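You operate a simulated robot arm through the tools that you are given. There is no shell and no other tool. Be economical: measure what you need, move in short steps, check, and stop when the job is done.

You are at the controls of a simulated two-armed robot. One attempt, no reset.

Task
Pick up the hand roller with one hand, pass it to the other hand and put it on the top of the assembly table.

Only the result counts: the job must be done as asked and must still hold three seconds after the hand-in. Knocking over, shifting, dropping, spilling or breaking anything else fails it.

Robot
Two 7-joint arms with two-finger parallel grippers on one trunk, on a base that drives. Base frame: it is fixed to the floor where the robot stands at the start and does not move with it; the origin is under the middle of the robot, x ahead of it, y to its left, z up. Lengths are in mm, angles in degrees, forces in N, time in s.
The left shoulder is at the start at [60, 189, 1070], the right one opposite. With the tool pointing down near the work surface each hand reaches from about 100 to 300 mm from the robot's upright axis, wherever it stands, measured 20 degrees to its own side. Places, roughly: top of the assembly table [700, 0, 900]. Payload 3.43 kg a hand.
The TCP of each hand is the grasp point between the finger pads, 30 mm short of the fingertips. In the tool frame z runs along the fingers and y along their closing line. Largest opening 94 mm; finger width 28, thickness 10; the body of the gripper, 50 by 96 mm, starts 55 mm behind the TCP.
Orientation is told as [roll, pitch, yaw] about the base's x, y, z axes, in that order, counted from this pose: with the fingers straight down and closing along the base's y, the tool's x points along the base's -x, its y along +y and its z along -z.

Tools
- The arms move only by the tool nudge_tool. It takes "left_deltas", "right_deltas" or both (then of equal length, played together; a hand with none holds still); each is a list of rows, each an object (a shift or turn left out is 0, a gripper value left out holds the last) with "linear": the shift along the tool's x, y, z in units of 30 mm (1.0 is 30 mm), a list of three; "angular": the turn, a rotation vector about the tool's x, y, z in units of 4 degrees (1.0 is 4 degrees), a list of three. In form: [{"linear": [x, y, z], "angular": [ax, ay, az]}, ...]. A call has 1 to 20 rows; each row shifts and turns the commanded pose from where the row before left it, along the tool's axes as they then stand. "left_fingers" and "right_fingers" are, for a hand that has rows, the finger opening in mm, from 0 to 94, set as the call begins (left out, the last holds). A call with a number of a shift or a turn outside -1 to 1 is refused whole. Each row takes 0.2 s and may step no farther than 50 mm and 8.6 degrees from the row before; otherwise, or with a gripper value out of range, the whole call is refused. Where a pose cannot be reached the arm comes as near as it can. A force on the tool above 40 N (or 10 N above the force at the start of the call, whichever is more), or a blocked arm, ends the call early, and 0.2 s more pass. Each finger travels about 153 mm/s and halts on what it meets, pressing with about 38 N; the grip force reading is that of the motor and also rises with nothing between the fingers. The clock runs only during rows and for 0.2 s after the last one: add rows that do not move to give the fingers time. The reply holds the time, the measured pose of the TCP, the force on the tool along the base axes, the opening and the grip force, in the units named above and with some noise, with the torque about the TCP (base axes, N m) and any sound that the robot's microphone picked up.
- Cameras (640 x 400 px; columns grow to the right, rows downward): "scene" is now at [-3.8, 47.7, 1614.7]; the picture's right is [0.65, -0.76, 0.00], its down [-0.61, -0.52, -0.60] and it looks along [0.45, 0.39, -0.80] (base axes); focal length 265 px, centre (320, 200). "left" rides on the left gripper at [76, -14, -102] in its tool frame; the picture's right is [0.18, 0.98, 0.00], its down [-0.75, 0.14, -0.64] and it looks along [-0.63, 0.12, 0.77] (tool axes); focal length 243 px, centre (320, 200). "right" rides on the right gripper at [76, 14, -102] in its tool frame; the picture's right is [-0.18, 0.98, 0.00], its down [-0.75, -0.14, -0.64] and it looks along [-0.63, -0.12, 0.77] (tool axes); focal length 243 px, centre (320, 200). There is no depth. A picture from a camera that has moved, and an enlarged one, comes with that camera's place and axes in the base frame and with its lens.
- camera(camera): a new picture of that camera. The clock stands still meanwhile.
- slide_trunk(by): slides the trunk up (or, below 0, down) by that many mm; the arms and the scene camera ride with it, the base frame stays. It gives what a move gives, with no picture.
- steer(legs): drives the robot by 1 to 6 legs, each [ahead, left, turn to the left] in mm, mm and degrees, along the robot's own axes; the way and the turn of a leg run together, so that a leg with both is an arc; at most 1500 mm and 180 degrees a leg. The arms and the cameras ride along, it lands a little off, and it stops where it bumps. It gives what a move gives.
- turn_head(pan, tilt): turns the head with the scene camera to pan (to the left, within 86 degrees either way) and tilt (down, from -29 to 69), counted from straight ahead of the robot. It gives what a move gives.
- inspect(camera, box): a new picture of the part [left, top, right, bottom] of that camera's present view, enlarged. The clock stands still meanwhile.
- job_done(): hands the job in; it is judged then, once.

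Go step by step. Nothing tells you exact positions but the pictures and the camera data: compare them with the known pose of the tool, close in by small moves and look again before you grip or let go. The budget is 120 turns and 108 pictures, counting those below and the enlarged ones. Unless the task says otherwise, let go and move clear before handing in.

The tools are called after "Request:" by a JSON object that holds its "api" and its "payload". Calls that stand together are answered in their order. nudge_tool: Moves the arms, as the interface text tells. Its arguments: {"type":"object","properties":{"left_deltas":{"type":"array","items":{"type":"object","properties":{"linear":{"type":"array","items":{"type":"number"}},"angular":{"type":"array","items":{"type":"number"}}}}},"left_fingers":{"type":"number"},"right_deltas":{"type":"array","items":{"type":"object","properties":{"linear":{"type":"array","items":{"type":"number"}},"angular":{"type":"array","items":{"type":"number"}}}}},"right_fingers":{"type":"number"}},"required":[]} The other tools are called the same way: slide_trunk (by) slides the trunk up or down; steer (legs) drives the base; turn_head (pan, tilt) turns the head that bears the scene camera; camera (camera) takes a picture; inspect (camera, box) takes an enlarged picture of a part of a camera's view; job_done () hands the job in.

At the start:

```text
clock: 0.0
left_position: [290.1, 439.2, 1140.8]
left_tool_rot: [0.0, 0.0, 0.0]
left_ft_force: [-0.5, -0.7, -0.5]
left_moment: [0.0, 0.0, -0.01]
left_width: 94.1
left_grip_force: 0.0
right_position: [284.5, 26.0, 1113.6]
right_tool_rot: [0.1, 0.0, 0.0]
right_ft_force: [0.4, -0.3, 0.4]
right_moment: [0.01, -0.01, 0.0]
right_width: 94.0
right_grip_force: 0.0
trunk travel left (down, up): [-742.0, 248.0]
robot x, y, heading: [2.6, 0.8, 0.0]
head pan, tilt: [40.6, 53.3]
```

scene: 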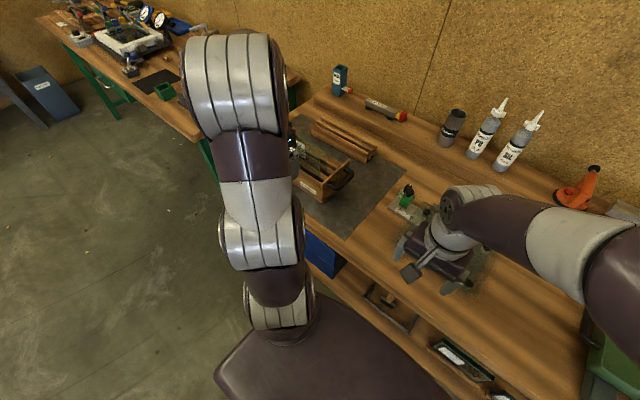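
right: 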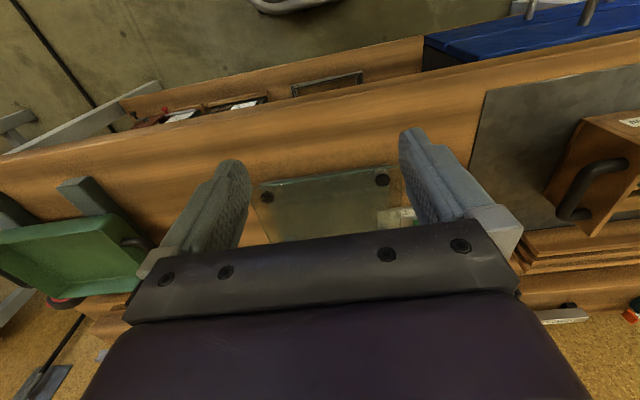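
left: 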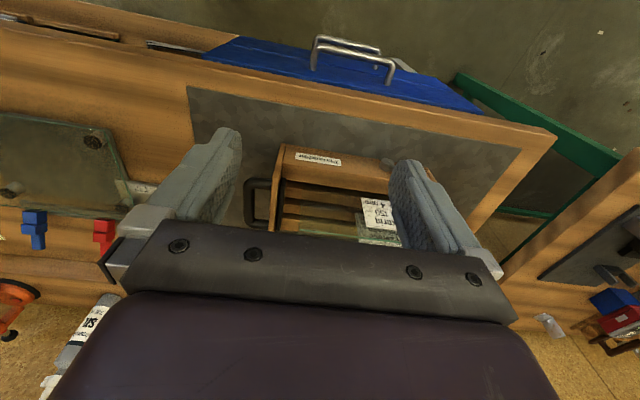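

I see a workbench ahead and another table to the left; I can't see the roller yet. I'll turn the head to survey.

Request:
{"api": "turn_head", "payload": {"pan": 0, "tilt": 35}}

Request:
{"api": "camera", "payload": {"camera": "scene"}}

Request:
{"api": "turn_head", "payload": {"pan": 75, "tilt": 35}}

Request:
{"api": "camera", "payload": {"camera": "scene"}}

Request:
{"api": "turn_head", "payload": {"pan": -75, "tilt": 35}}

Request:
{"api": "camera", "payload": {"camera": "scene"}}

```text
clock: 1.1
left_position: [291.0, 438.8, 1141.3]
left_tool_rot: [0.0, 0.0, 0.0]
left_ft_force: [0.0, 0.2, -0.1]
left_moment: [0.0, 0.0, 0.0]
left_width: 93.9
left_grip_force: 0.1
right_position: [284.2, 25.9, 1114.6]
right_tool_rot: [0.0, 0.0, 0.0]
right_ft_force: [-0.2, -1.1, 0.3]
right_moment: [0.02, -0.02, -0.02]
right_width: 94.0
right_grip_force: 0.0
trunk travel left (down, up): [-742.0, 248.0]
robot x, y, heading: [0.7, 2.1, -0.2]
head pan, tilt: [0.0, 35.0]
```

```text
104 pictures are left
camera scene: at [28.2, -0.2, 1640.7], right [0.0, -1.0, 0.0], down [-0.57, 0.0, -0.82], along [0.82, 0.0, -0.57], focal length 265 px, centre (320, 200)
```

scene: 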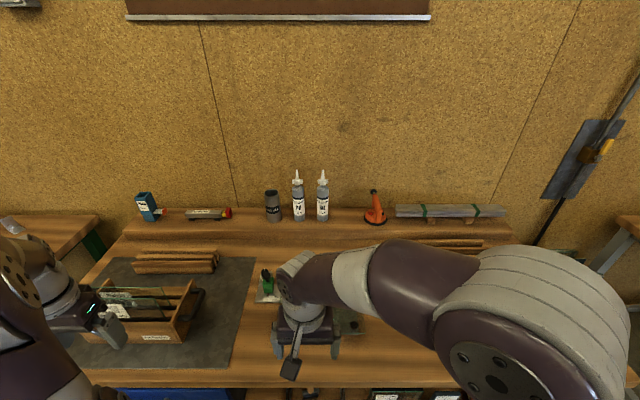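

```text
clock: 2.5
left_position: [292.1, 438.8, 1140.8]
left_tool_rot: [0.0, 0.0, 0.0]
left_ft_force: [0.5, -0.6, 0.8]
left_moment: [-0.01, 0.01, 0.0]
left_width: 94.1
left_grip_force: 0.1
right_position: [284.5, 25.7, 1115.2]
right_tool_rot: [-0.1, 0.0, -0.1]
right_ft_force: [-0.2, -0.5, 0.5]
right_moment: [0.01, 0.03, 0.02]
right_width: 93.8
right_grip_force: 0.1
trunk travel left (down, up): [-742.0, 248.0]
robot x, y, heading: [1.4, 1.8, -0.1]
head pan, tilt: [75.0, 35.0]
```

```text
103 pictures are left
camera scene: at [-37.0, 84.8, 1640.7], right [0.97, -0.26, 0.0], down [-0.15, -0.55, -0.82], along [0.21, 0.79, -0.57], focal length 265 px, centre (320, 200)
```

scene: 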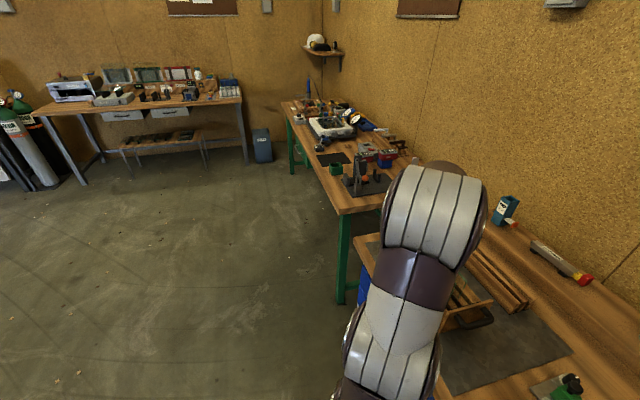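

```text
clock: 4.9
left_position: [290.8, 438.8, 1140.5]
left_tool_rot: [-0.1, -0.1, -0.1]
left_ft_force: [-0.1, 0.0, -0.6]
left_moment: [0.0, 0.03, -0.01]
left_width: 93.7
left_grip_force: 0.0
right_position: [284.5, 26.6, 1114.5]
right_tool_rot: [0.1, 0.0, -0.1]
right_ft_force: [1.2, 0.2, -0.7]
right_moment: [0.01, -0.02, -0.02]
right_width: 94.1
right_grip_force: 0.2
trunk travel left (down, up): [-742.0, 248.0]
robot x, y, heading: [1.0, 0.4, 0.1]
head pan, tilt: [-75.0, 35.0]
```

```text
102 pictures are left
camera scene: at [-37.0, -85.3, 1640.7], right [-0.97, -0.26, 0.0], down [-0.15, 0.55, -0.82], along [0.21, -0.79, -0.57], focal length 265 px, centre (320, 200)
```

scene: 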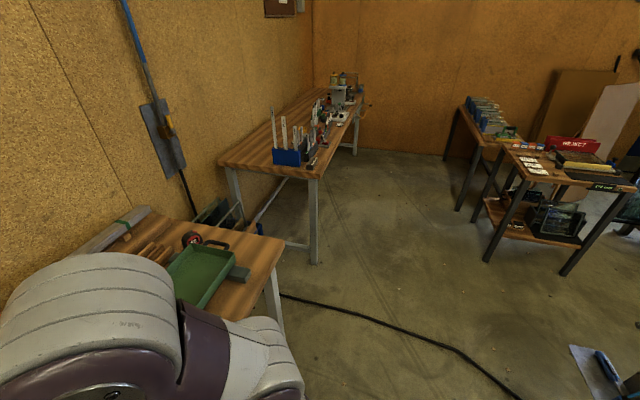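

The assembly table is in front. The roller isn't obvious; I'll enlarge the candidates.

Request:
{"api": "inspect", "payload": {"camera": "scene", "box": [100, 200, 320, 337]}}

Request:
{"api": "inspect", "payload": {"camera": "scene", "box": [220, 60, 400, 172]}}

Request:
{"api": "inspect", "payload": {"camera": "scene", "box": [440, 80, 640, 280]}}

Request:
{"api": "inspect", "payload": {"camera": "right", "box": [0, 60, 200, 400]}}

```text
2.91 times, centred on (210, 268) of scene
camera zoom: at [-37.0, -85.3, 1640.7], right [-0.97, -0.26, 0.0], down [-0.15, 0.55, -0.82], along [0.21, -0.79, -0.57], focal length 770 px, centre (640, 1)
```

zoom: 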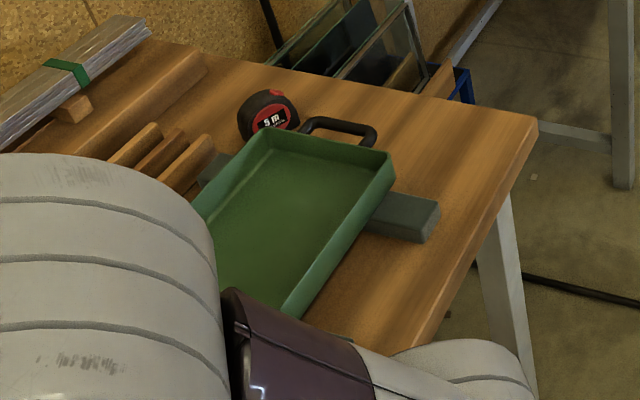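

```text
3.56 times, centred on (310, 116) of scene
camera zoom: at [-37.0, -85.3, 1640.7], right [-0.97, -0.26, 0.0], down [-0.15, 0.55, -0.82], along [0.21, -0.79, -0.57], focal length 941 px, centre (356, 499)
```

zoom: 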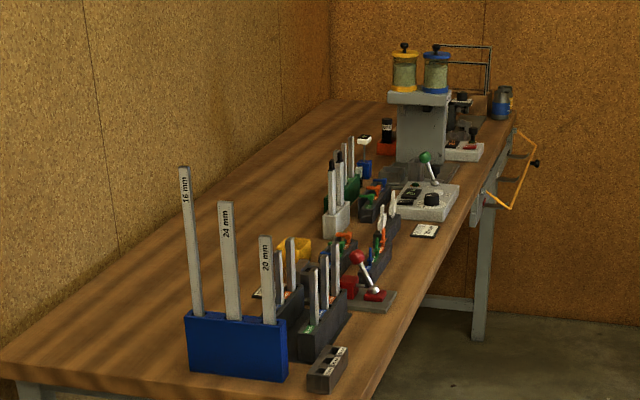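

```text
2.00 times, centred on (540, 180) of scene
camera zoom: at [-37.0, -85.3, 1640.7], right [-0.97, -0.26, 0.0], down [-0.15, 0.55, -0.82], along [0.21, -0.79, -0.57], focal length 529 px, centre (-120, 240)
```

zoom: 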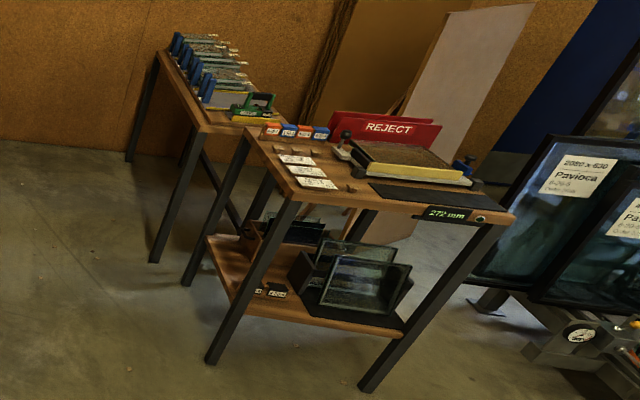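

```text
1.18 times, centred on (100, 230) of right
camera zoom: at [209.3, 41.2, 1217.4], right [0.18, 0.98, 0.0], down [0.75, -0.14, 0.64], along [0.63, -0.12, -0.77], focal length 285 px, centre (579, 165)
```

zoom: 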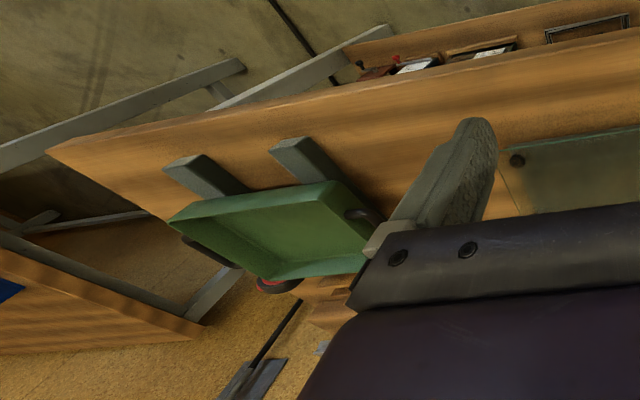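

No roller yet. I'll enlarge the left-side tables and the lower shelf.

Request:
{"api": "turn_head", "payload": {"pan": 80, "tilt": 25}}

Request:
{"api": "inspect", "payload": {"camera": "scene", "box": [270, 90, 430, 250]}}

Request:
{"api": "inspect", "payload": {"camera": "scene", "box": [40, 80, 280, 230]}}

Request:
{"api": "turn_head", "payload": {"pan": -20, "tilt": 60}}

Request:
{"api": "camera", "payload": {"camera": "scene"}}

Request:
{"api": "steer", "payload": {"legs": [[-400, 0, 0]]}}

Request:
{"api": "turn_head", "payload": {"pan": 0, "tilt": 40}}

Request:
{"api": "camera", "payload": {"camera": "scene"}}

```text
clock: 7.3
left_position: [291.0, 439.2, 1141.2]
left_tool_rot: [0.0, 0.1, 0.0]
left_ft_force: [0.2, 0.0, -1.4]
left_moment: [-0.02, -0.02, 0.0]
left_width: 94.0
left_grip_force: 0.0
right_position: [284.1, 25.0, 1113.9]
right_tool_rot: [0.0, 0.0, 0.0]
right_ft_force: [-0.1, 0.1, 0.2]
right_moment: [-0.01, 0.01, 0.04]
right_width: 93.8
right_grip_force: 0.0
trunk travel left (down, up): [-742.0, 248.0]
robot x, y, heading: [2.2, -0.1, 0.0]
head pan, tilt: [80.0, 25.0]
```

```text
2.50 times, centred on (350, 170) of scene
camera zoom: at [-43.8, 90.4, 1656.5], right [0.98, -0.17, 0.0], down [-0.07, -0.42, -0.91], along [0.16, 0.89, -0.42], focal length 662 px, centre (245, 275)
```

zoom: 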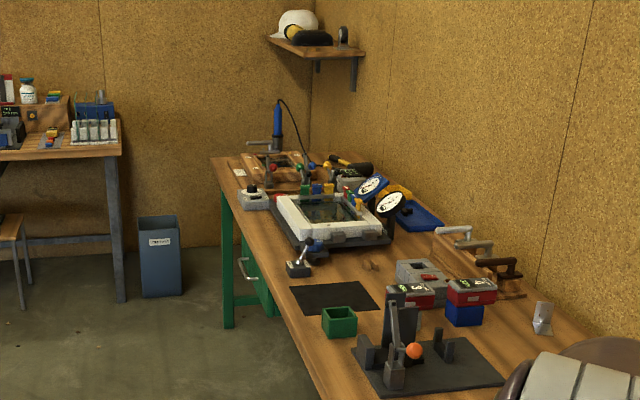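

```text
2.67 times, centred on (160, 155) of scene
camera zoom: at [-43.8, 90.4, 1656.5], right [0.98, -0.17, 0.0], down [-0.07, -0.42, -0.91], along [0.16, 0.89, -0.42], focal length 706 px, centre (747, 320)
```

zoom: 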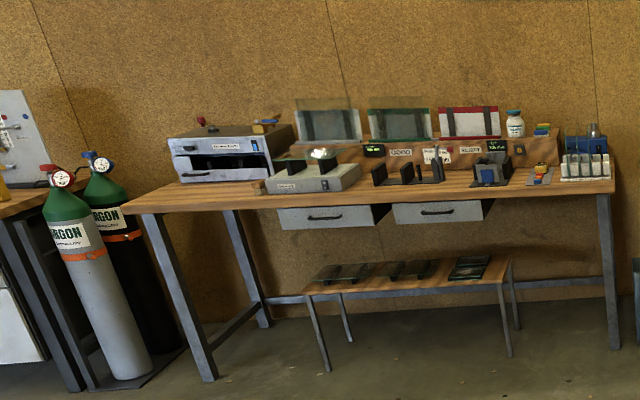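

```text
clock: 9.1
left_position: [290.2, 439.0, 1141.2]
left_tool_rot: [0.1, 0.0, -0.1]
left_ft_force: [0.3, -0.4, 0.4]
left_moment: [0.01, 0.02, 0.0]
left_width: 94.1
left_grip_force: 0.1
right_position: [284.2, 25.0, 1114.0]
right_tool_rot: [0.1, 0.0, 0.0]
right_ft_force: [0.7, 0.5, 0.1]
right_moment: [0.0, -0.01, 0.03]
right_width: 93.8
right_grip_force: 0.2
trunk travel left (down, up): [-742.0, 248.0]
robot x, y, heading: [0.4, -0.3, -0.1]
head pan, tilt: [-20.0, 60.0]
```

```text
95 pictures are left
camera scene: at [2.8, -23.0, 1606.5], right [-0.34, -0.94, 0.0], down [-0.81, 0.3, -0.5], along [0.47, -0.17, -0.87], focal length 265 px, centre (320, 200)
```

scene: 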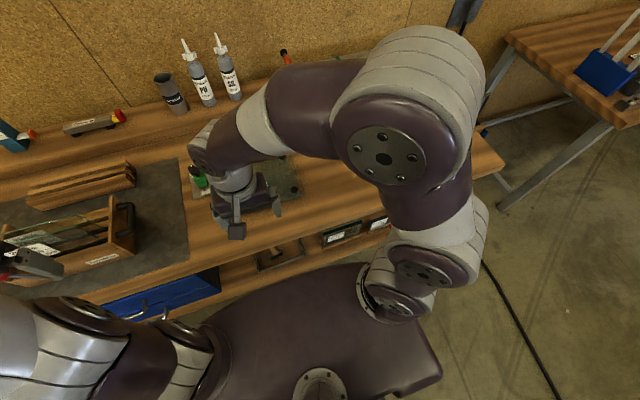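

```text
clock: 11.6
left_position: [-108.7, 439.4, 1140.9]
left_tool_rot: [0.0, 0.0, 0.0]
left_ft_force: [-0.4, -0.8, 0.3]
left_moment: [-0.01, 0.03, -0.03]
left_width: 93.8
left_grip_force: 0.2
right_position: [-115.8, 25.9, 1114.8]
right_tool_rot: [0.0, 0.0, -0.1]
right_ft_force: [0.1, -0.3, -0.5]
right_moment: [-0.02, -0.01, 0.0]
right_width: 93.9
right_grip_force: 0.2
trunk travel left (down, up): [-742.0, 248.0]
robot x, y, heading: [-398.1, -0.5, 0.1]
head pan, tilt: [-20.0, 60.0]
```

```text
clock: 12.4
left_position: [-108.5, 438.8, 1141.8]
left_tool_rot: [0.0, -0.1, -0.1]
left_ft_force: [0.0, -0.1, -0.9]
left_moment: [-0.01, -0.02, -0.03]
left_width: 94.0
left_grip_force: 0.1
right_position: [-116.0, 25.2, 1114.8]
right_tool_rot: [0.0, 0.0, 0.1]
right_ft_force: [-0.3, -0.1, 1.2]
right_moment: [0.01, 0.0, 0.02]
right_width: 94.3
right_grip_force: 0.0
trunk travel left (down, up): [-742.0, 248.0]
robot x, y, heading: [-399.3, -0.9, -0.2]
head pan, tilt: [0.0, 40.0]
```

```text
94 pictures are left
camera scene: at [-374.9, -0.5, 1633.1], right [0.0, -1.0, 0.0], down [-0.64, 0.0, -0.77], along [0.77, 0.0, -0.64], focal length 265 px, centre (320, 200)
```

scene: 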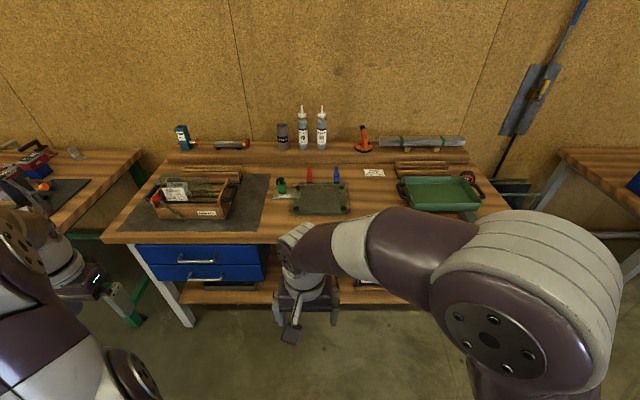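

The table is clear to view now. I'll enlarge it, then look behind.

Request:
{"api": "inspect", "payload": {"camera": "scene", "box": [120, 110, 320, 260]}}

Request:
{"api": "inspect", "payload": {"camera": "scene", "box": [260, 110, 520, 260]}}

Request:
{"api": "steer", "payload": {"legs": [[-300, 0, 0]]}}

Request:
{"api": "slide_trunk", "payload": {"by": -400}}

Request:
{"api": "turn_head", "payload": {"pan": 0, "tilt": 30}}

Request:
{"api": "camera", "payload": {"camera": "scene"}}

```text
2.67 times, centred on (220, 185) of scene
camera zoom: at [-374.9, -0.5, 1633.1], right [0.0, -1.0, 0.0], down [-0.64, 0.0, -0.77], along [0.77, 0.0, -0.64], focal length 706 px, centre (587, 240)
```

zoom: 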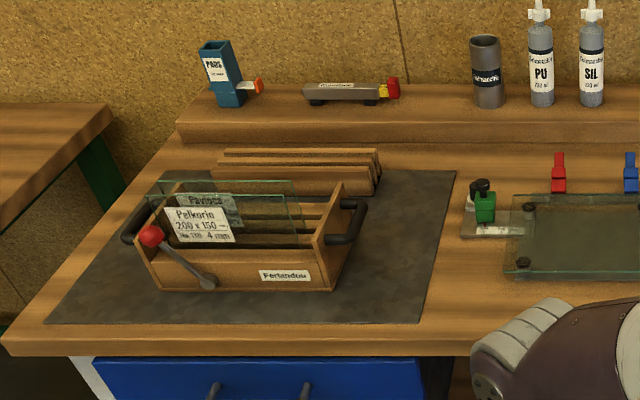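

```text
2.46 times, centred on (390, 185) of scene
camera zoom: at [-374.9, -0.5, 1633.1], right [0.0, -1.0, 0.0], down [-0.64, 0.0, -0.77], along [0.77, 0.0, -0.64], focal length 651 px, centre (148, 237)
```

zoom: 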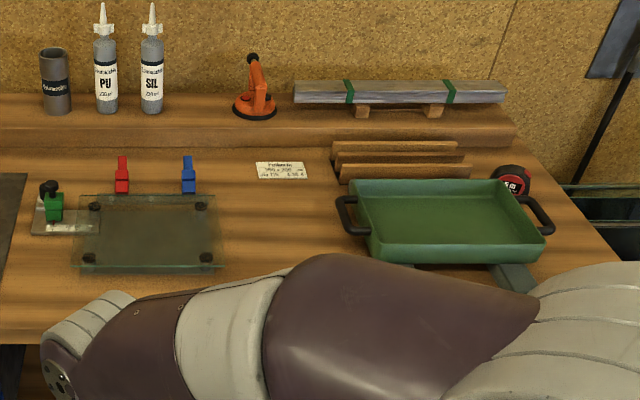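

```text
clock: 13.9
left_position: [-300.2, 437.8, 1141.7]
left_tool_rot: [0.0, -0.2, -0.1]
left_ft_force: [-0.7, 0.1, 0.5]
left_moment: [-0.01, -0.09, 0.01]
left_width: 93.8
left_grip_force: 0.1
right_position: [-306.1, 25.1, 1115.1]
right_tool_rot: [-0.1, -0.3, -0.1]
right_ft_force: [-1.0, 0.6, 0.2]
right_moment: [0.02, -0.09, 0.0]
right_width: 93.7
right_grip_force: 0.2
trunk travel left (down, up): [-742.0, 248.0]
robot x, y, heading: [-589.7, -0.3, -0.1]
head pan, tilt: [0.0, 40.0]
stopped in leg 1: the robot was blocked; the commanded pose is now the measured one
```

```text
clock: 17.8
left_position: [-295.7, 437.8, 741.4]
left_tool_rot: [-0.1, -0.1, -0.1]
left_ft_force: [0.0, -0.6, -0.4]
left_moment: [0.0, 0.05, 0.01]
left_width: 94.2
left_grip_force: 0.0
right_position: [-302.9, 24.6, 714.1]
right_tool_rot: [0.0, -0.1, 0.0]
right_ft_force: [-0.4, 0.2, -1.0]
right_moment: [0.01, 0.0, 0.0]
right_width: 94.1
right_grip_force: 0.1
trunk travel left (down, up): [-342.0, 648.0]
robot x, y, heading: [-588.5, 0.8, 0.1]
head pan, tilt: [0.0, 40.0]
```

```text
clock: 18.5
left_position: [-296.3, 437.4, 740.3]
left_tool_rot: [0.0, 0.1, -0.1]
left_ft_force: [0.4, -0.5, 1.2]
left_moment: [-0.01, 0.02, 0.0]
left_width: 93.9
left_grip_force: 0.1
right_position: [-303.8, 26.0, 713.4]
right_tool_rot: [0.0, 0.0, -0.1]
right_ft_force: [-0.2, -0.4, 1.3]
right_moment: [-0.02, 0.04, -0.03]
right_width: 94.0
right_grip_force: 0.0
trunk travel left (down, up): [-342.0, 648.0]
robot x, y, heading: [-588.6, 0.2, -0.0]
head pan, tilt: [0.0, 30.0]
```

```text
91 pictures are left
camera scene: at [-556.7, -0.6, 1248.5], right [0.0, -1.0, 0.0], down [-0.5, 0.0, -0.87], along [0.87, 0.0, -0.5], focal length 265 px, centre (320, 200)
```

scene: 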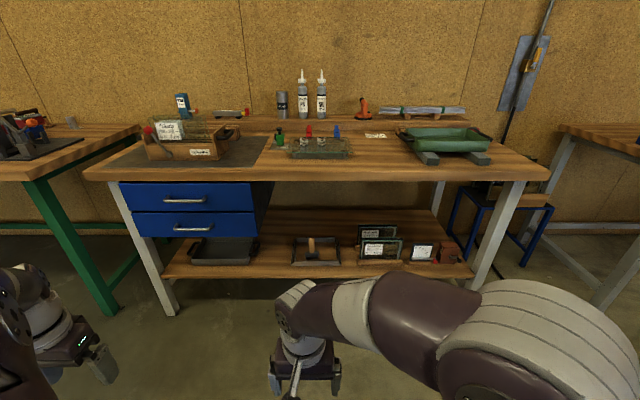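

I bumped something behind me, so I'll keep clear of it. Enlarging the lower shelf now, then I'll move forward a little and look to the rear.

Request:
{"api": "inspect", "payload": {"camera": "scene", "box": [160, 210, 480, 290]}}

Request:
{"api": "steer", "payload": {"legs": [[100, 0, 0]]}}

Request:
{"api": "slide_trunk", "payload": {"by": 400}}

Request:
{"api": "turn_head", "payload": {"pan": 86, "tilt": 30}}

Request:
{"api": "camera", "payload": {"camera": "scene"}}

Request:
{"api": "turn_head", "payload": {"pan": -86, "tilt": 30}}

Request:
{"api": "camera", "payload": {"camera": "scene"}}

```text
2.00 times, centred on (320, 250) of scene
camera zoom: at [-556.7, -0.6, 1248.5], right [0.0, -1.0, 0.0], down [-0.5, 0.0, -0.87], along [0.87, 0.0, -0.5], focal length 529 px, centre (320, 100)
```

zoom: 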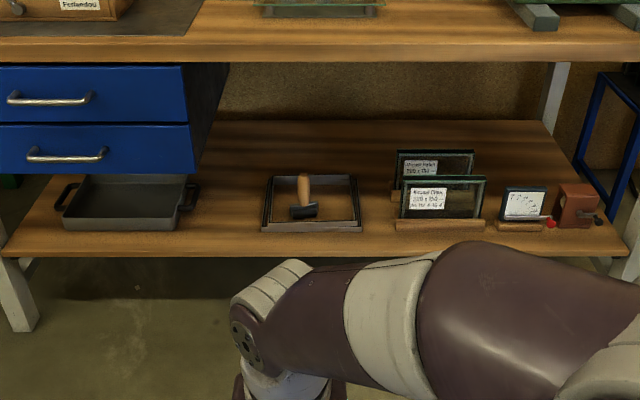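

```text
clock: 19.6
left_position: [-194.9, 437.6, 739.8]
left_tool_rot: [-0.1, 0.1, -0.1]
left_ft_force: [0.4, 0.4, -0.3]
left_moment: [-0.01, 0.01, -0.01]
left_width: 94.0
left_grip_force: 0.1
right_position: [-202.8, 25.2, 713.3]
right_tool_rot: [0.0, 0.2, -0.2]
right_ft_force: [0.3, 0.3, -0.6]
right_moment: [-0.03, 0.02, 0.03]
right_width: 94.2
right_grip_force: 0.1
trunk travel left (down, up): [-342.0, 648.0]
robot x, y, heading: [-486.8, -0.3, 0.0]
head pan, tilt: [0.0, 30.0]
```

```text
clock: 23.5
left_position: [-195.2, 438.2, 1140.1]
left_tool_rot: [-0.1, 0.0, -0.1]
left_ft_force: [0.5, 0.0, 0.0]
left_moment: [0.03, -0.01, -0.02]
left_width: 94.1
left_grip_force: 0.1
right_position: [-202.0, 25.4, 1113.9]
right_tool_rot: [0.0, 0.0, -0.2]
right_ft_force: [-1.0, 0.7, 0.3]
right_moment: [-0.01, 0.01, -0.02]
right_width: 93.9
right_grip_force: 0.0
trunk travel left (down, up): [-742.0, 248.0]
robot x, y, heading: [-484.4, 2.9, -0.2]
head pan, tilt: [0.0, 30.0]
```

```text
clock: 25.1
left_position: [-194.7, 437.8, 1140.3]
left_tool_rot: [-0.1, 0.0, 0.0]
left_ft_force: [-0.1, 0.4, 0.1]
left_moment: [-0.02, 0.02, 0.0]
left_width: 94.1
left_grip_force: 0.0
right_position: [-203.9, 25.1, 1115.2]
right_tool_rot: [0.0, 0.1, -0.1]
right_ft_force: [0.5, 0.6, 0.4]
right_moment: [0.03, -0.03, -0.01]
right_width: 93.8
right_grip_force: 0.1
trunk travel left (down, up): [-742.0, 248.0]
robot x, y, heading: [-487.1, -3.3, 0.0]
head pan, tilt: [85.9, 30.0]
```

```text
89 pictures are left
camera scene: at [-540.3, 89.6, 1648.5], right [1.0, -0.07, 0.0], down [-0.04, -0.5, -0.87], along [0.06, 0.86, -0.5], focal length 265 px, centre (320, 200)
```

scene: 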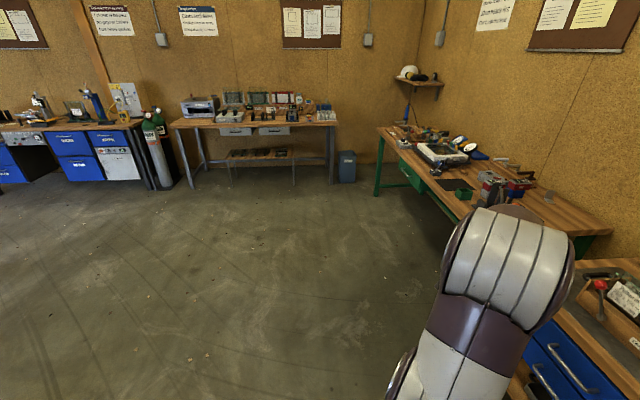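

```text
clock: 27.7
left_position: [-196.6, 438.3, 1141.6]
left_tool_rot: [-0.2, -0.1, -0.1]
left_ft_force: [0.2, 0.3, 0.2]
left_moment: [0.04, 0.0, 0.0]
left_width: 94.2
left_grip_force: 0.0
right_position: [-201.5, 25.3, 1114.7]
right_tool_rot: [0.0, 0.0, -0.1]
right_ft_force: [-0.1, 0.0, 0.3]
right_moment: [0.0, 0.01, -0.01]
right_width: 94.0
right_grip_force: 0.2
trunk travel left (down, up): [-742.0, 248.0]
robot x, y, heading: [-483.0, 3.9, 0.2]
head pan, tilt: [-85.9, 30.0]
```

```text
88 pictures are left
camera scene: at [-540.4, -90.8, 1648.5], right [-1.0, -0.07, 0.0], down [-0.04, 0.5, -0.87], along [0.06, -0.86, -0.5], focal length 265 px, centre (320, 200)
```

scene: 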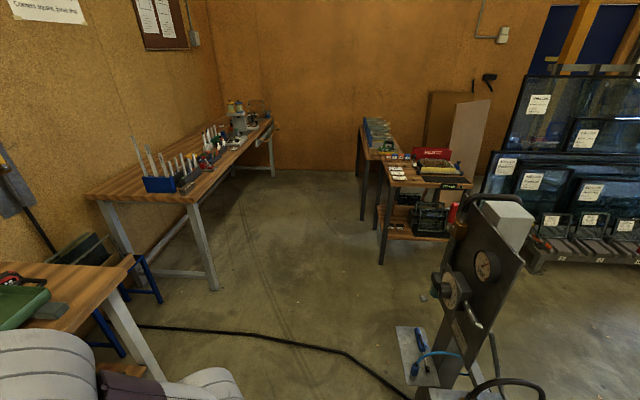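

There is a machine behind on the right with a blue-handled tool at its foot. I'll enlarge that, then turn left to look behind.

Request:
{"api": "inspect", "payload": {"camera": "scene", "box": [370, 190, 570, 400]}}

Request:
{"api": "steer", "payload": {"legs": [[200, 0, 0], [0, 0, 90]]}}

Request:
{"api": "turn_head", "payload": {"pan": 80, "tilt": 30}}

Request:
{"api": "camera", "payload": {"camera": "scene"}}

Request:
{"api": "turn_head", "payload": {"pan": 20, "tilt": 20}}

Request:
{"api": "camera", "payload": {"camera": "scene"}}

```text
1.90 times, centred on (470, 295) of scene
camera zoom: at [-540.4, -90.8, 1648.5], right [-1.0, -0.07, 0.0], down [-0.04, 0.5, -0.87], along [0.06, -0.86, -0.5], focal length 504 px, centre (34, 19)
```

zoom: 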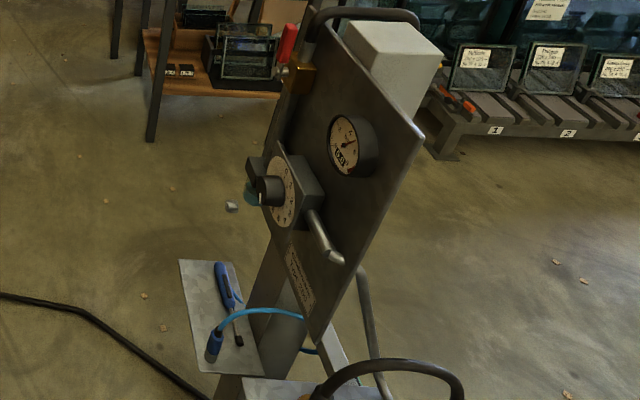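

```text
clock: 33.1
left_position: [-723.7, 290.4, 1140.6]
left_tool_rot: [-0.1, 0.0, 89.9]
left_ft_force: [-0.2, -0.1, 0.7]
left_moment: [0.03, -0.02, 0.01]
left_width: 93.7
left_grip_force: 0.1
right_position: [-310.8, 284.9, 1113.9]
right_tool_rot: [0.0, 0.0, 89.9]
right_ft_force: [0.1, -1.0, 0.9]
right_moment: [-0.01, -0.02, 0.0]
right_width: 94.1
right_grip_force: 0.0
trunk travel left (down, up): [-742.0, 248.0]
robot x, y, heading: [-286.8, -0.8, 90.1]
head pan, tilt: [-85.9, 30.0]
```

```text
clock: 35.6
left_position: [-724.3, 290.9, 1140.8]
left_tool_rot: [-0.1, -0.1, 89.8]
left_ft_force: [0.8, 0.3, -0.6]
left_moment: [0.0, 0.04, 0.01]
left_width: 93.7
left_grip_force: 0.2
right_position: [-311.6, 284.7, 1114.1]
right_tool_rot: [0.0, 0.0, 90.0]
right_ft_force: [0.1, -0.2, 0.1]
right_moment: [-0.01, -0.01, -0.03]
right_width: 94.0
right_grip_force: 0.1
trunk travel left (down, up): [-742.0, 248.0]
robot x, y, heading: [-285.6, 2.9, 90.1]
head pan, tilt: [80.0, 30.0]
```

```text
86 pictures are left
camera scene: at [-374.5, -44.8, 1648.5], right [0.17, 0.98, 0.0], down [0.49, -0.09, -0.87], along [-0.85, 0.15, -0.5], focal length 265 px, centre (320, 200)
```

scene: 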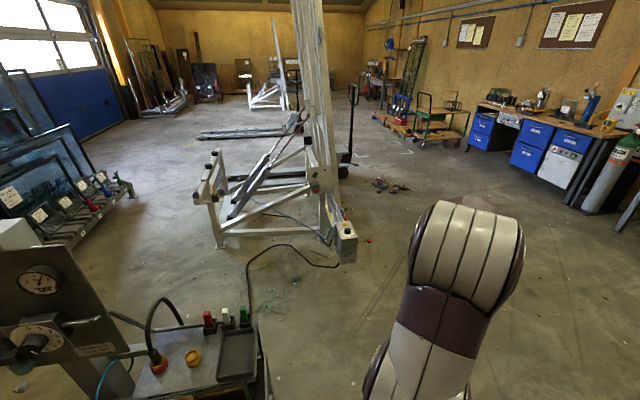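

```text
clock: 36.9
left_position: [-724.8, 291.1, 1142.3]
left_tool_rot: [-0.2, -0.1, 89.9]
left_ft_force: [0.3, -0.2, 0.0]
left_moment: [0.04, 0.03, -0.01]
left_width: 94.3
left_grip_force: 0.0
right_position: [-310.8, 283.5, 1113.7]
right_tool_rot: [0.0, 0.0, 90.1]
right_ft_force: [-0.2, 0.1, -0.1]
right_moment: [-0.04, 0.01, -0.04]
right_width: 94.1
right_grip_force: 0.0
trunk travel left (down, up): [-742.0, 248.0]
robot x, y, heading: [-284.6, 0.5, 90.0]
head pan, tilt: [20.0, 20.0]
```

```text
85 pictures are left
camera scene: at [-317.4, 26.9, 1664.6], right [0.94, 0.34, 0.0], down [0.12, -0.32, -0.94], along [-0.32, 0.88, -0.34], focal length 265 px, centre (320, 200)
```

scene: 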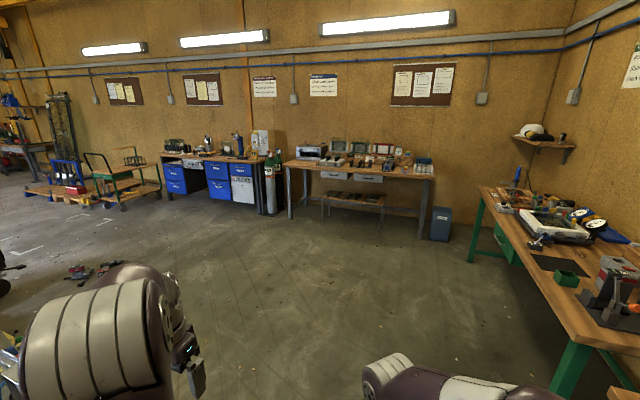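

The machine console with a tray is what I bumped. There are handle-like tools on the green-legged table, so I'll drive closer and look there.

Request:
{"api": "steer", "payload": {"legs": [[1000, 0, 0]]}}

Request:
{"api": "turn_head", "payload": {"pan": -50, "tilt": 30}}

Request:
{"api": "camera", "payload": {"camera": "scene"}}

Request:
{"api": "inspect", "payload": {"camera": "scene", "box": [160, 100, 480, 300]}}

```text
clock: 42.1
left_position: [-709.4, 1309.3, 1141.3]
left_tool_rot: [-0.1, 0.0, 88.9]
left_ft_force: [0.0, -0.2, 0.5]
left_moment: [-0.02, 0.02, -0.01]
left_width: 94.4
left_grip_force: 0.0
right_position: [-296.8, 1293.5, 1114.2]
right_tool_rot: [0.0, -0.1, 88.9]
right_ft_force: [-0.1, 0.0, -0.3]
right_moment: [0.01, -0.01, 0.02]
right_width: 94.0
right_grip_force: 0.1
trunk travel left (down, up): [-742.0, 248.0]
robot x, y, heading: [-278.2, 1009.0, 89.0]
head pan, tilt: [20.0, 20.0]
```

```text
clock: 43.5
left_position: [-708.5, 1308.3, 1141.1]
left_tool_rot: [-0.1, 0.0, 88.9]
left_ft_force: [-0.2, 0.4, -0.9]
left_moment: [-0.03, 0.02, -0.02]
left_width: 94.1
left_grip_force: 0.0
right_position: [-296.8, 1294.8, 1114.5]
right_tool_rot: [0.0, 0.0, 88.9]
right_ft_force: [-0.3, -0.3, 0.8]
right_moment: [-0.01, 0.0, 0.0]
right_width: 93.9
right_grip_force: 0.2
trunk travel left (down, up): [-742.0, 248.0]
robot x, y, heading: [-275.9, 1010.5, 88.9]
head pan, tilt: [-50.0, 30.0]
```

```text
84 pictures are left
camera scene: at [-206.7, 1006.0, 1648.5], right [0.63, -0.78, 0.0], down [-0.39, -0.31, -0.87], along [0.67, 0.54, -0.5], focal length 265 px, centre (320, 200)
```

scene: 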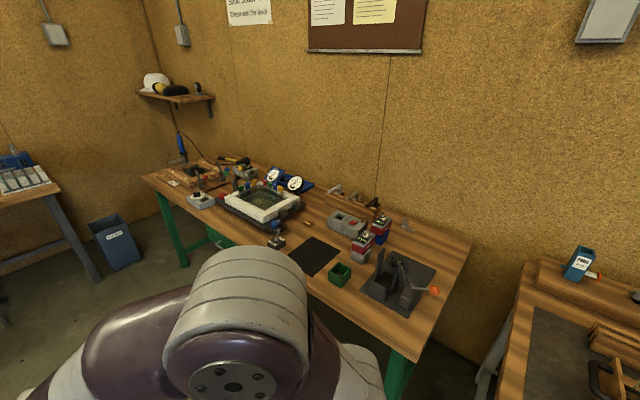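

```text
2.00 times, centred on (320, 200) of scene
camera zoom: at [-206.7, 1006.0, 1648.5], right [0.63, -0.78, 0.0], down [-0.39, -0.31, -0.87], along [0.67, 0.54, -0.5], focal length 529 px, centre (320, 200)
```

zoom: 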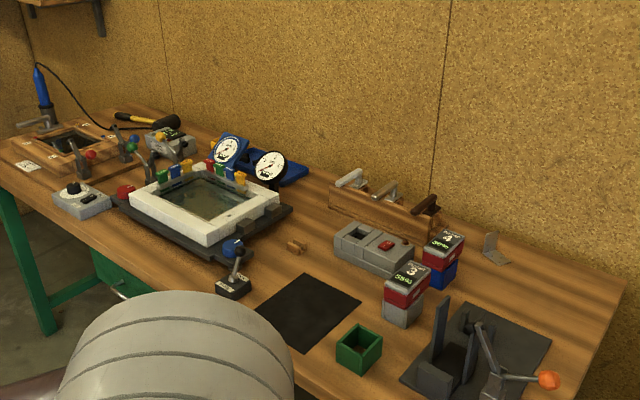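

Zooming on the far end of that table and the rack of handles.

Request:
{"api": "inspect", "payload": {"camera": "scene", "box": [160, 140, 260, 210]}}

Request:
{"api": "inspect", "payload": {"camera": "scene", "box": [300, 170, 420, 250]}}

Request:
{"api": "turn_head", "payload": {"pan": 20, "tilt": 20}}

Request:
{"api": "camera", "payload": {"camera": "scene"}}

Request:
{"api": "inspect", "payload": {"camera": "scene", "box": [240, 120, 500, 260]}}

```text
5.71 times, centred on (210, 175) of scene
camera zoom: at [-206.7, 1006.0, 1648.5], right [0.63, -0.78, 0.0], down [-0.39, -0.31, -0.87], along [0.67, 0.54, -0.5], focal length 1512 px, centre (949, 343)
```

zoom: 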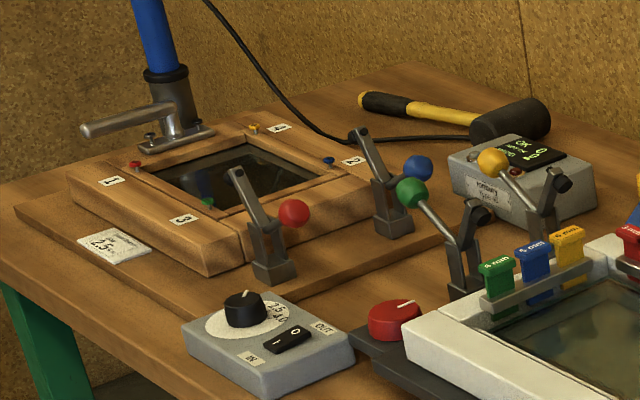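

```text
5.00 times, centred on (360, 210) of scene
camera zoom: at [-206.7, 1006.0, 1648.5], right [0.63, -0.78, 0.0], down [-0.39, -0.31, -0.87], along [0.67, 0.54, -0.5], focal length 1323 px, centre (120, 150)
```

zoom: 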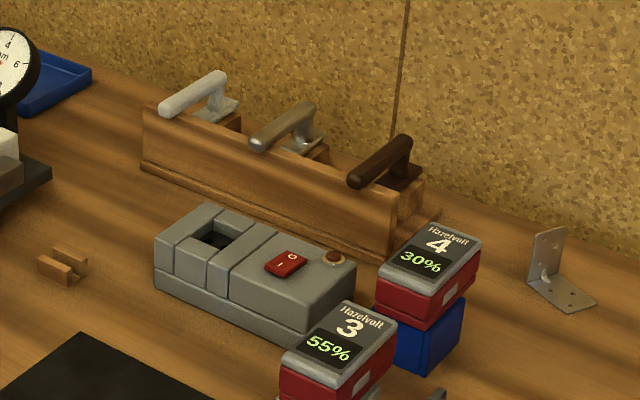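

```text
clock: 45.0
left_position: [-709.1, 1308.9, 1140.8]
left_tool_rot: [-0.1, 0.0, 88.9]
left_ft_force: [0.1, -0.5, 0.7]
left_moment: [0.0, 0.03, 0.0]
left_width: 94.2
left_grip_force: 0.1
right_position: [-297.0, 1294.8, 1113.4]
right_tool_rot: [0.0, 0.0, 88.8]
right_ft_force: [-0.5, -0.4, -0.3]
right_moment: [0.0, 0.0, 0.01]
right_width: 93.9
right_grip_force: 0.0
trunk travel left (down, up): [-742.0, 248.0]
robot x, y, heading: [-279.4, 1008.6, 88.4]
head pan, tilt: [20.0, 20.0]
```

```text
80 pictures are left
camera scene: at [-307.1, 1037.3, 1664.6], right [0.95, 0.32, 0.0], down [0.11, -0.32, -0.94], along [-0.3, 0.89, -0.34], focal length 265 px, centre (320, 200)
```

scene: 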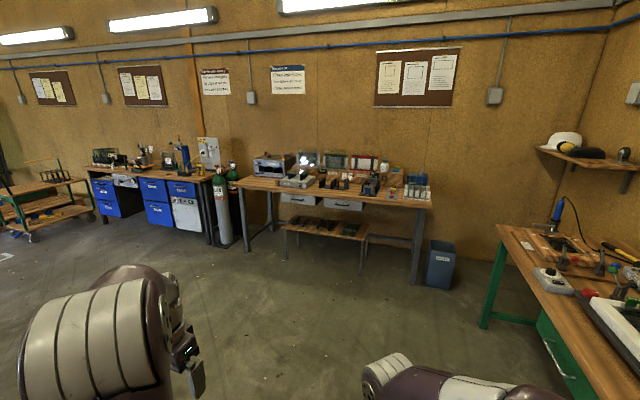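

```text
2.46 times, centred on (370, 190) of scene
camera zoom: at [-307.1, 1037.3, 1664.6], right [0.95, 0.32, 0.0], down [0.11, -0.32, -0.94], along [-0.3, 0.89, -0.34], focal length 651 px, centre (197, 225)
```

zoom: 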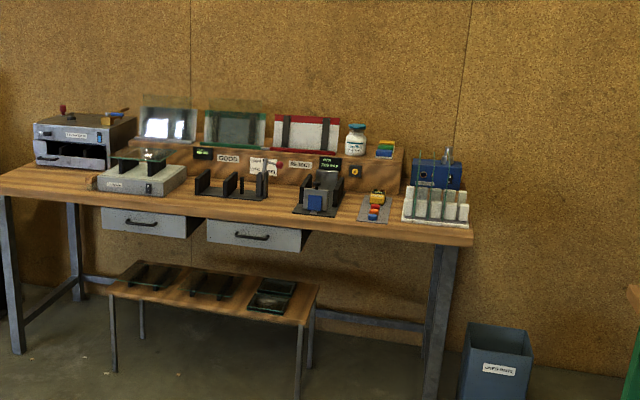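

Zooming on the box-top item on the far table and on the blue-drawer table.

Request:
{"api": "inspect", "payload": {"camera": "scene", "box": [245, 145, 325, 195]}}

Request:
{"api": "inspect", "payload": {"camera": "scene", "box": [60, 130, 230, 240]}}

Request:
{"api": "steer", "payload": {"legs": [[700, 300, 0]]}}

Request:
{"api": "camera", "payload": {"camera": "scene"}}

```text
8.00 times, centred on (285, 170) of scene
camera zoom: at [-307.1, 1037.3, 1664.6], right [0.95, 0.32, 0.0], down [0.11, -0.32, -0.94], along [-0.3, 0.89, -0.34], focal length 2117 px, centre (600, 440)
```

zoom: 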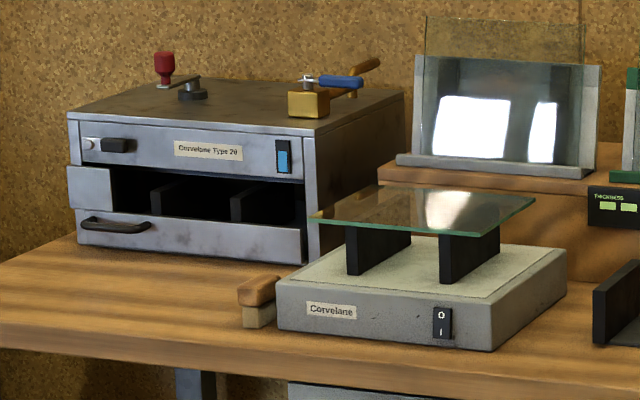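

```text
3.64 times, centred on (145, 185) of scene
camera zoom: at [-307.1, 1037.3, 1664.6], right [0.95, 0.32, 0.0], down [0.11, -0.32, -0.94], along [-0.3, 0.89, -0.34], focal length 962 px, centre (956, 254)
```

zoom: 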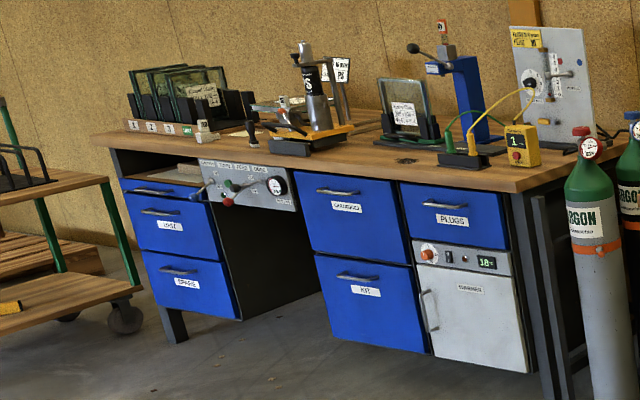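

```text
clock: 49.1
left_position: [-992.0, 2032.7, 1140.2]
left_tool_rot: [-0.2, 0.0, 89.1]
left_ft_force: [0.9, -0.7, 0.6]
left_moment: [-0.03, 0.01, 0.0]
left_width: 93.8
left_grip_force: 0.0
right_position: [-579.8, 2020.3, 1114.9]
right_tool_rot: [0.1, 0.0, 89.1]
right_ft_force: [0.0, -0.4, -0.4]
right_moment: [-0.01, 0.03, 0.0]
right_width: 94.1
right_grip_force: 0.2
trunk travel left (down, up): [-742.0, 248.0]
robot x, y, heading: [-559.9, 1738.4, 89.2]
head pan, tilt: [20.0, 20.0]
```

```text
76 pictures are left
camera scene: at [-590.0, 1762.7, 1664.6], right [0.94, 0.33, 0.0], down [0.11, -0.32, -0.94], along [-0.31, 0.89, -0.34], focal length 265 px, centre (320, 200)
```

scene: 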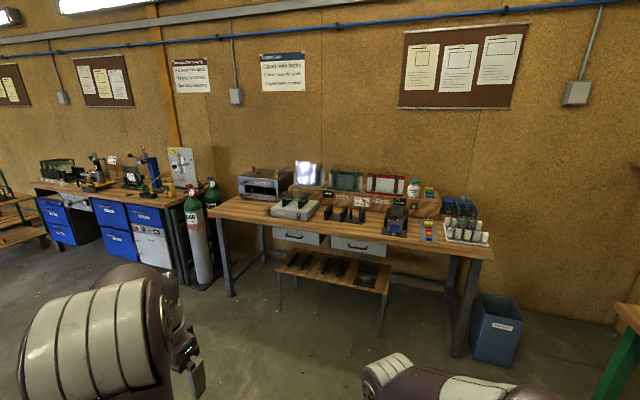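

Nothing here looks like a roller. I'll look at the blue-drawer bench more closely from here, then turn around to examine the other side.

Request:
{"api": "inspect", "payload": {"camera": "scene", "box": [30, 140, 210, 220]}}

Request:
{"api": "inspect", "payload": {"camera": "scene", "box": [260, 160, 500, 300]}}

Request:
{"api": "steer", "payload": {"legs": [[-300, -150, 0], [0, 0, -180], [1100, 0, 0]]}}

Request:
{"api": "turn_head", "payload": {"pan": 0, "tilt": 20}}

Request:
{"api": "camera", "payload": {"camera": "scene"}}

```text
3.56 times, centred on (120, 180) of scene
camera zoom: at [-590.0, 1762.7, 1664.6], right [0.94, 0.33, 0.0], down [0.11, -0.32, -0.94], along [-0.31, 0.89, -0.34], focal length 941 px, centre (1031, 271)
```

zoom: 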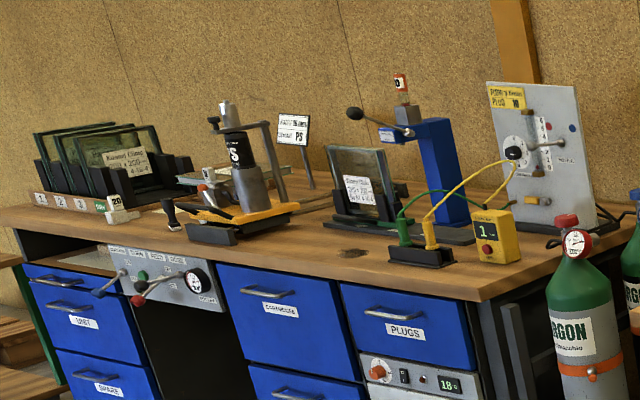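

```text
2.67 times, centred on (380, 230) of scene
camera zoom: at [-590.0, 1762.7, 1664.6], right [0.94, 0.33, 0.0], down [0.11, -0.32, -0.94], along [-0.31, 0.89, -0.34], focal length 706 px, centre (160, 120)
```

zoom: 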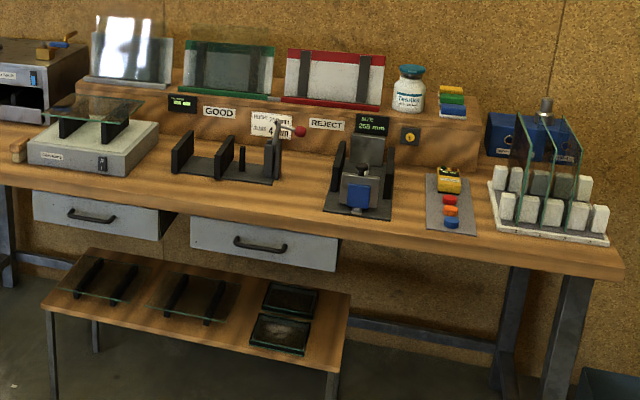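

```text
clock: 63.7
left_position: [162.4, 85.1, 1140.4]
left_tool_rot: [-0.1, 0.0, -84.2]
left_ft_force: [0.5, -1.2, -0.5]
left_moment: [0.0, 0.05, -0.01]
left_width: 94.1
left_grip_force: 0.1
right_position: [-248.9, 49.8, 1113.6]
right_tool_rot: [0.0, -0.1, -84.2]
right_ft_force: [-0.3, -0.5, -0.7]
right_moment: [-0.03, -0.04, -0.03]
right_width: 94.0
right_grip_force: 0.0
trunk travel left (down, up): [-742.0, 248.0]
robot x, y, heading: [-301.8, 332.6, -84.2]
head pan, tilt: [20.0, 20.0]
```

```text
clock: 64.5
left_position: [161.8, 85.1, 1139.9]
left_tool_rot: [-0.1, -0.1, -84.3]
left_ft_force: [0.4, 0.1, -0.7]
left_moment: [0.03, -0.02, 0.0]
left_width: 93.9
left_grip_force: 0.1
right_position: [-249.2, 50.1, 1113.9]
right_tool_rot: [0.0, 0.1, -84.3]
right_ft_force: [-0.5, -0.4, 0.4]
right_moment: [0.0, -0.02, 0.03]
right_width: 94.2
right_grip_force: 0.0
trunk travel left (down, up): [-742.0, 248.0]
robot x, y, heading: [-302.9, 333.3, -84.5]
head pan, tilt: [0.0, 20.0]
```

```text
73 pictures are left
camera scene: at [-299.9, 297.4, 1664.6], right [-0.99, -0.1, 0.0], down [-0.03, 0.34, -0.94], along [0.1, -0.93, -0.34], focal length 265 px, centre (320, 200)
```

scene: 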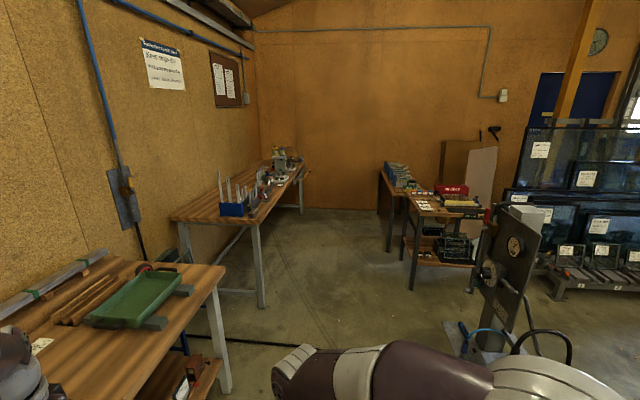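

Request:
{"api": "inspect", "payload": {"camera": "scene", "box": [360, 155, 500, 240]}}

Request:
{"api": "inspect", "payload": {"camera": "scene", "box": [210, 135, 320, 220]}}

Request:
{"api": "inspect", "payload": {"camera": "scene", "box": [430, 200, 640, 360]}}

```text
4.57 times, centred on (430, 198) of scene
camera zoom: at [-299.9, 297.4, 1664.6], right [-0.99, -0.1, 0.0], down [-0.03, 0.34, -0.94], along [0.1, -0.93, -0.34], focal length 1210 px, centre (-183, 211)
```

zoom: 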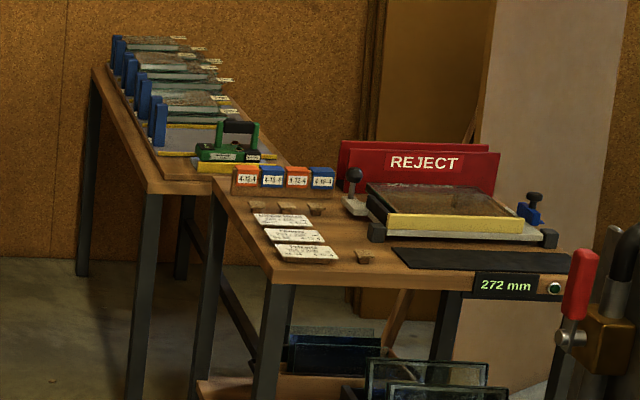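

```text
4.71 times, centred on (265, 178) of scene
camera zoom: at [-299.9, 297.4, 1664.6], right [-0.99, -0.1, 0.0], down [-0.03, 0.34, -0.94], along [0.1, -0.93, -0.34], focal length 1245 px, centre (579, 306)
```

zoom: 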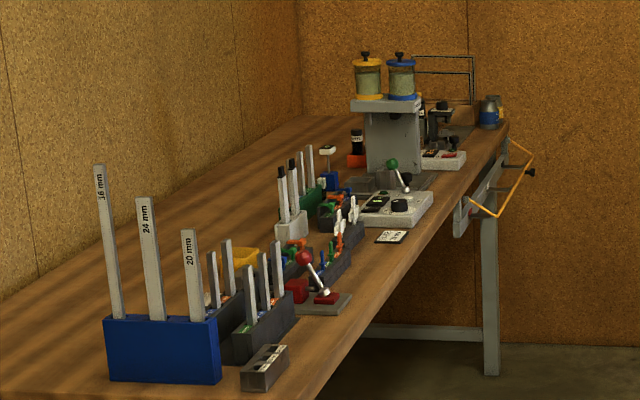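

```text
2.50 times, centred on (535, 280) of scene
camera zoom: at [-299.9, 297.4, 1664.6], right [-0.99, -0.1, 0.0], down [-0.03, 0.34, -0.94], along [0.1, -0.93, -0.34], focal length 662 px, centre (-218, 0)
```

zoom: 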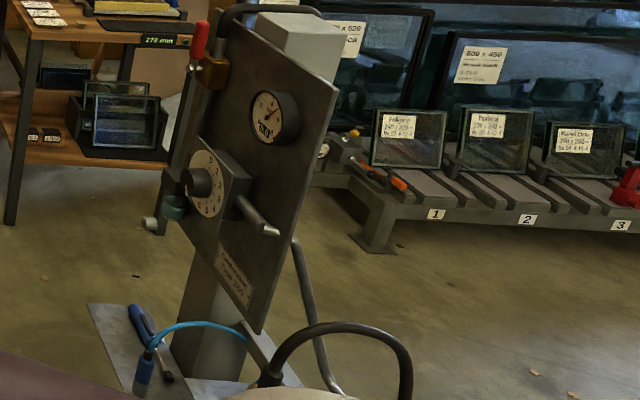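

The blue tool could be a candidate; I'll turn toward the hall and look at the rest, using zoom.

Request:
{"api": "steer", "payload": {"legs": [[0, 0, -90]]}}

Request:
{"api": "turn_head", "payload": {"pan": 35, "tilt": 25}}

Request:
{"api": "camera", "payload": {"camera": "scene"}}

Request:
{"api": "turn_head", "payload": {"pan": -20, "tilt": 15}}

Request:
{"api": "camera", "payload": {"camera": "scene"}}

```text
clock: 68.8
left_position: [-548.8, -136.9, 1139.6]
left_tool_rot: [-0.1, 0.0, -174.4]
left_ft_force: [-0.7, 0.6, -0.3]
left_moment: [0.01, 0.02, 0.01]
left_width: 94.0
left_grip_force: 0.1
right_position: [-584.5, 276.6, 1114.3]
right_tool_rot: [0.1, 0.1, -174.1]
right_ft_force: [-0.2, 0.3, -0.4]
right_moment: [0.0, 0.0, 0.01]
right_width: 93.9
right_grip_force: 0.1
trunk travel left (down, up): [-742.0, 248.0]
robot x, y, heading: [-303.5, 328.3, -174.4]
head pan, tilt: [0.0, 20.0]
```

```text
clock: 69.8
left_position: [-548.7, -135.3, 1140.3]
left_tool_rot: [0.0, -0.1, -174.2]
left_ft_force: [-0.4, 0.9, -0.8]
left_moment: [0.03, -0.02, -0.01]
left_width: 93.9
left_grip_force: 0.0
right_position: [-583.2, 276.7, 1113.7]
right_tool_rot: [0.1, -0.1, -174.2]
right_ft_force: [-0.5, -0.6, -0.4]
right_moment: [0.0, -0.04, 0.01]
right_width: 94.2
right_grip_force: 0.0
trunk travel left (down, up): [-742.0, 248.0]
robot x, y, heading: [-301.1, 330.7, -174.2]
head pan, tilt: [35.0, 25.0]
```

```text
69 pictures are left
camera scene: at [-313.6, 276.1, 1656.5], right [-0.65, 0.76, 0.0], down [0.32, 0.28, -0.91], along [-0.69, -0.59, -0.42], focal length 265 px, centre (320, 200)
```

scene: 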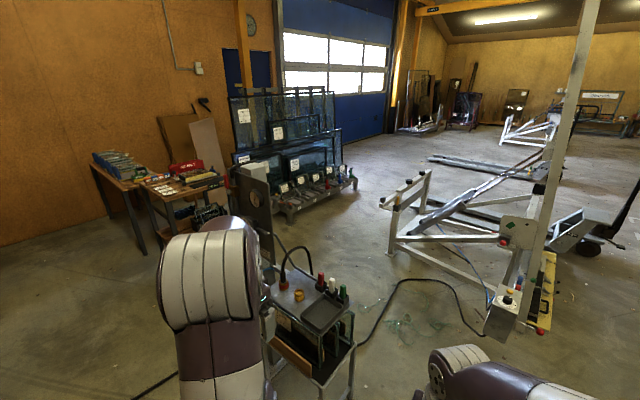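

```text
clock: 71.0
left_position: [-549.0, -134.8, 1140.5]
left_tool_rot: [-0.1, 0.0, -174.4]
left_ft_force: [0.0, -0.4, 0.3]
left_moment: [0.03, 0.02, 0.0]
left_width: 93.9
left_grip_force: 0.0
right_position: [-584.2, 276.9, 1115.2]
right_tool_rot: [0.0, 0.0, -174.2]
right_ft_force: [-0.1, 0.0, -0.6]
right_moment: [-0.06, 0.04, -0.03]
right_width: 94.0
right_grip_force: 0.0
trunk travel left (down, up): [-742.0, 248.0]
robot x, y, heading: [-302.1, 331.4, -174.3]
head pan, tilt: [-20.0, 15.0]
```

```text
68 pictures are left
camera scene: at [-334.3, 359.1, 1672.7], right [0.24, 0.97, 0.0], down [0.25, -0.06, -0.97], along [-0.94, 0.24, -0.26], focal length 265 px, centre (320, 200)
```

scene: 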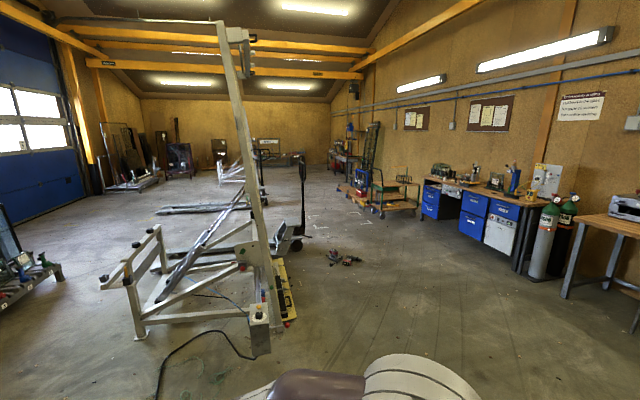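

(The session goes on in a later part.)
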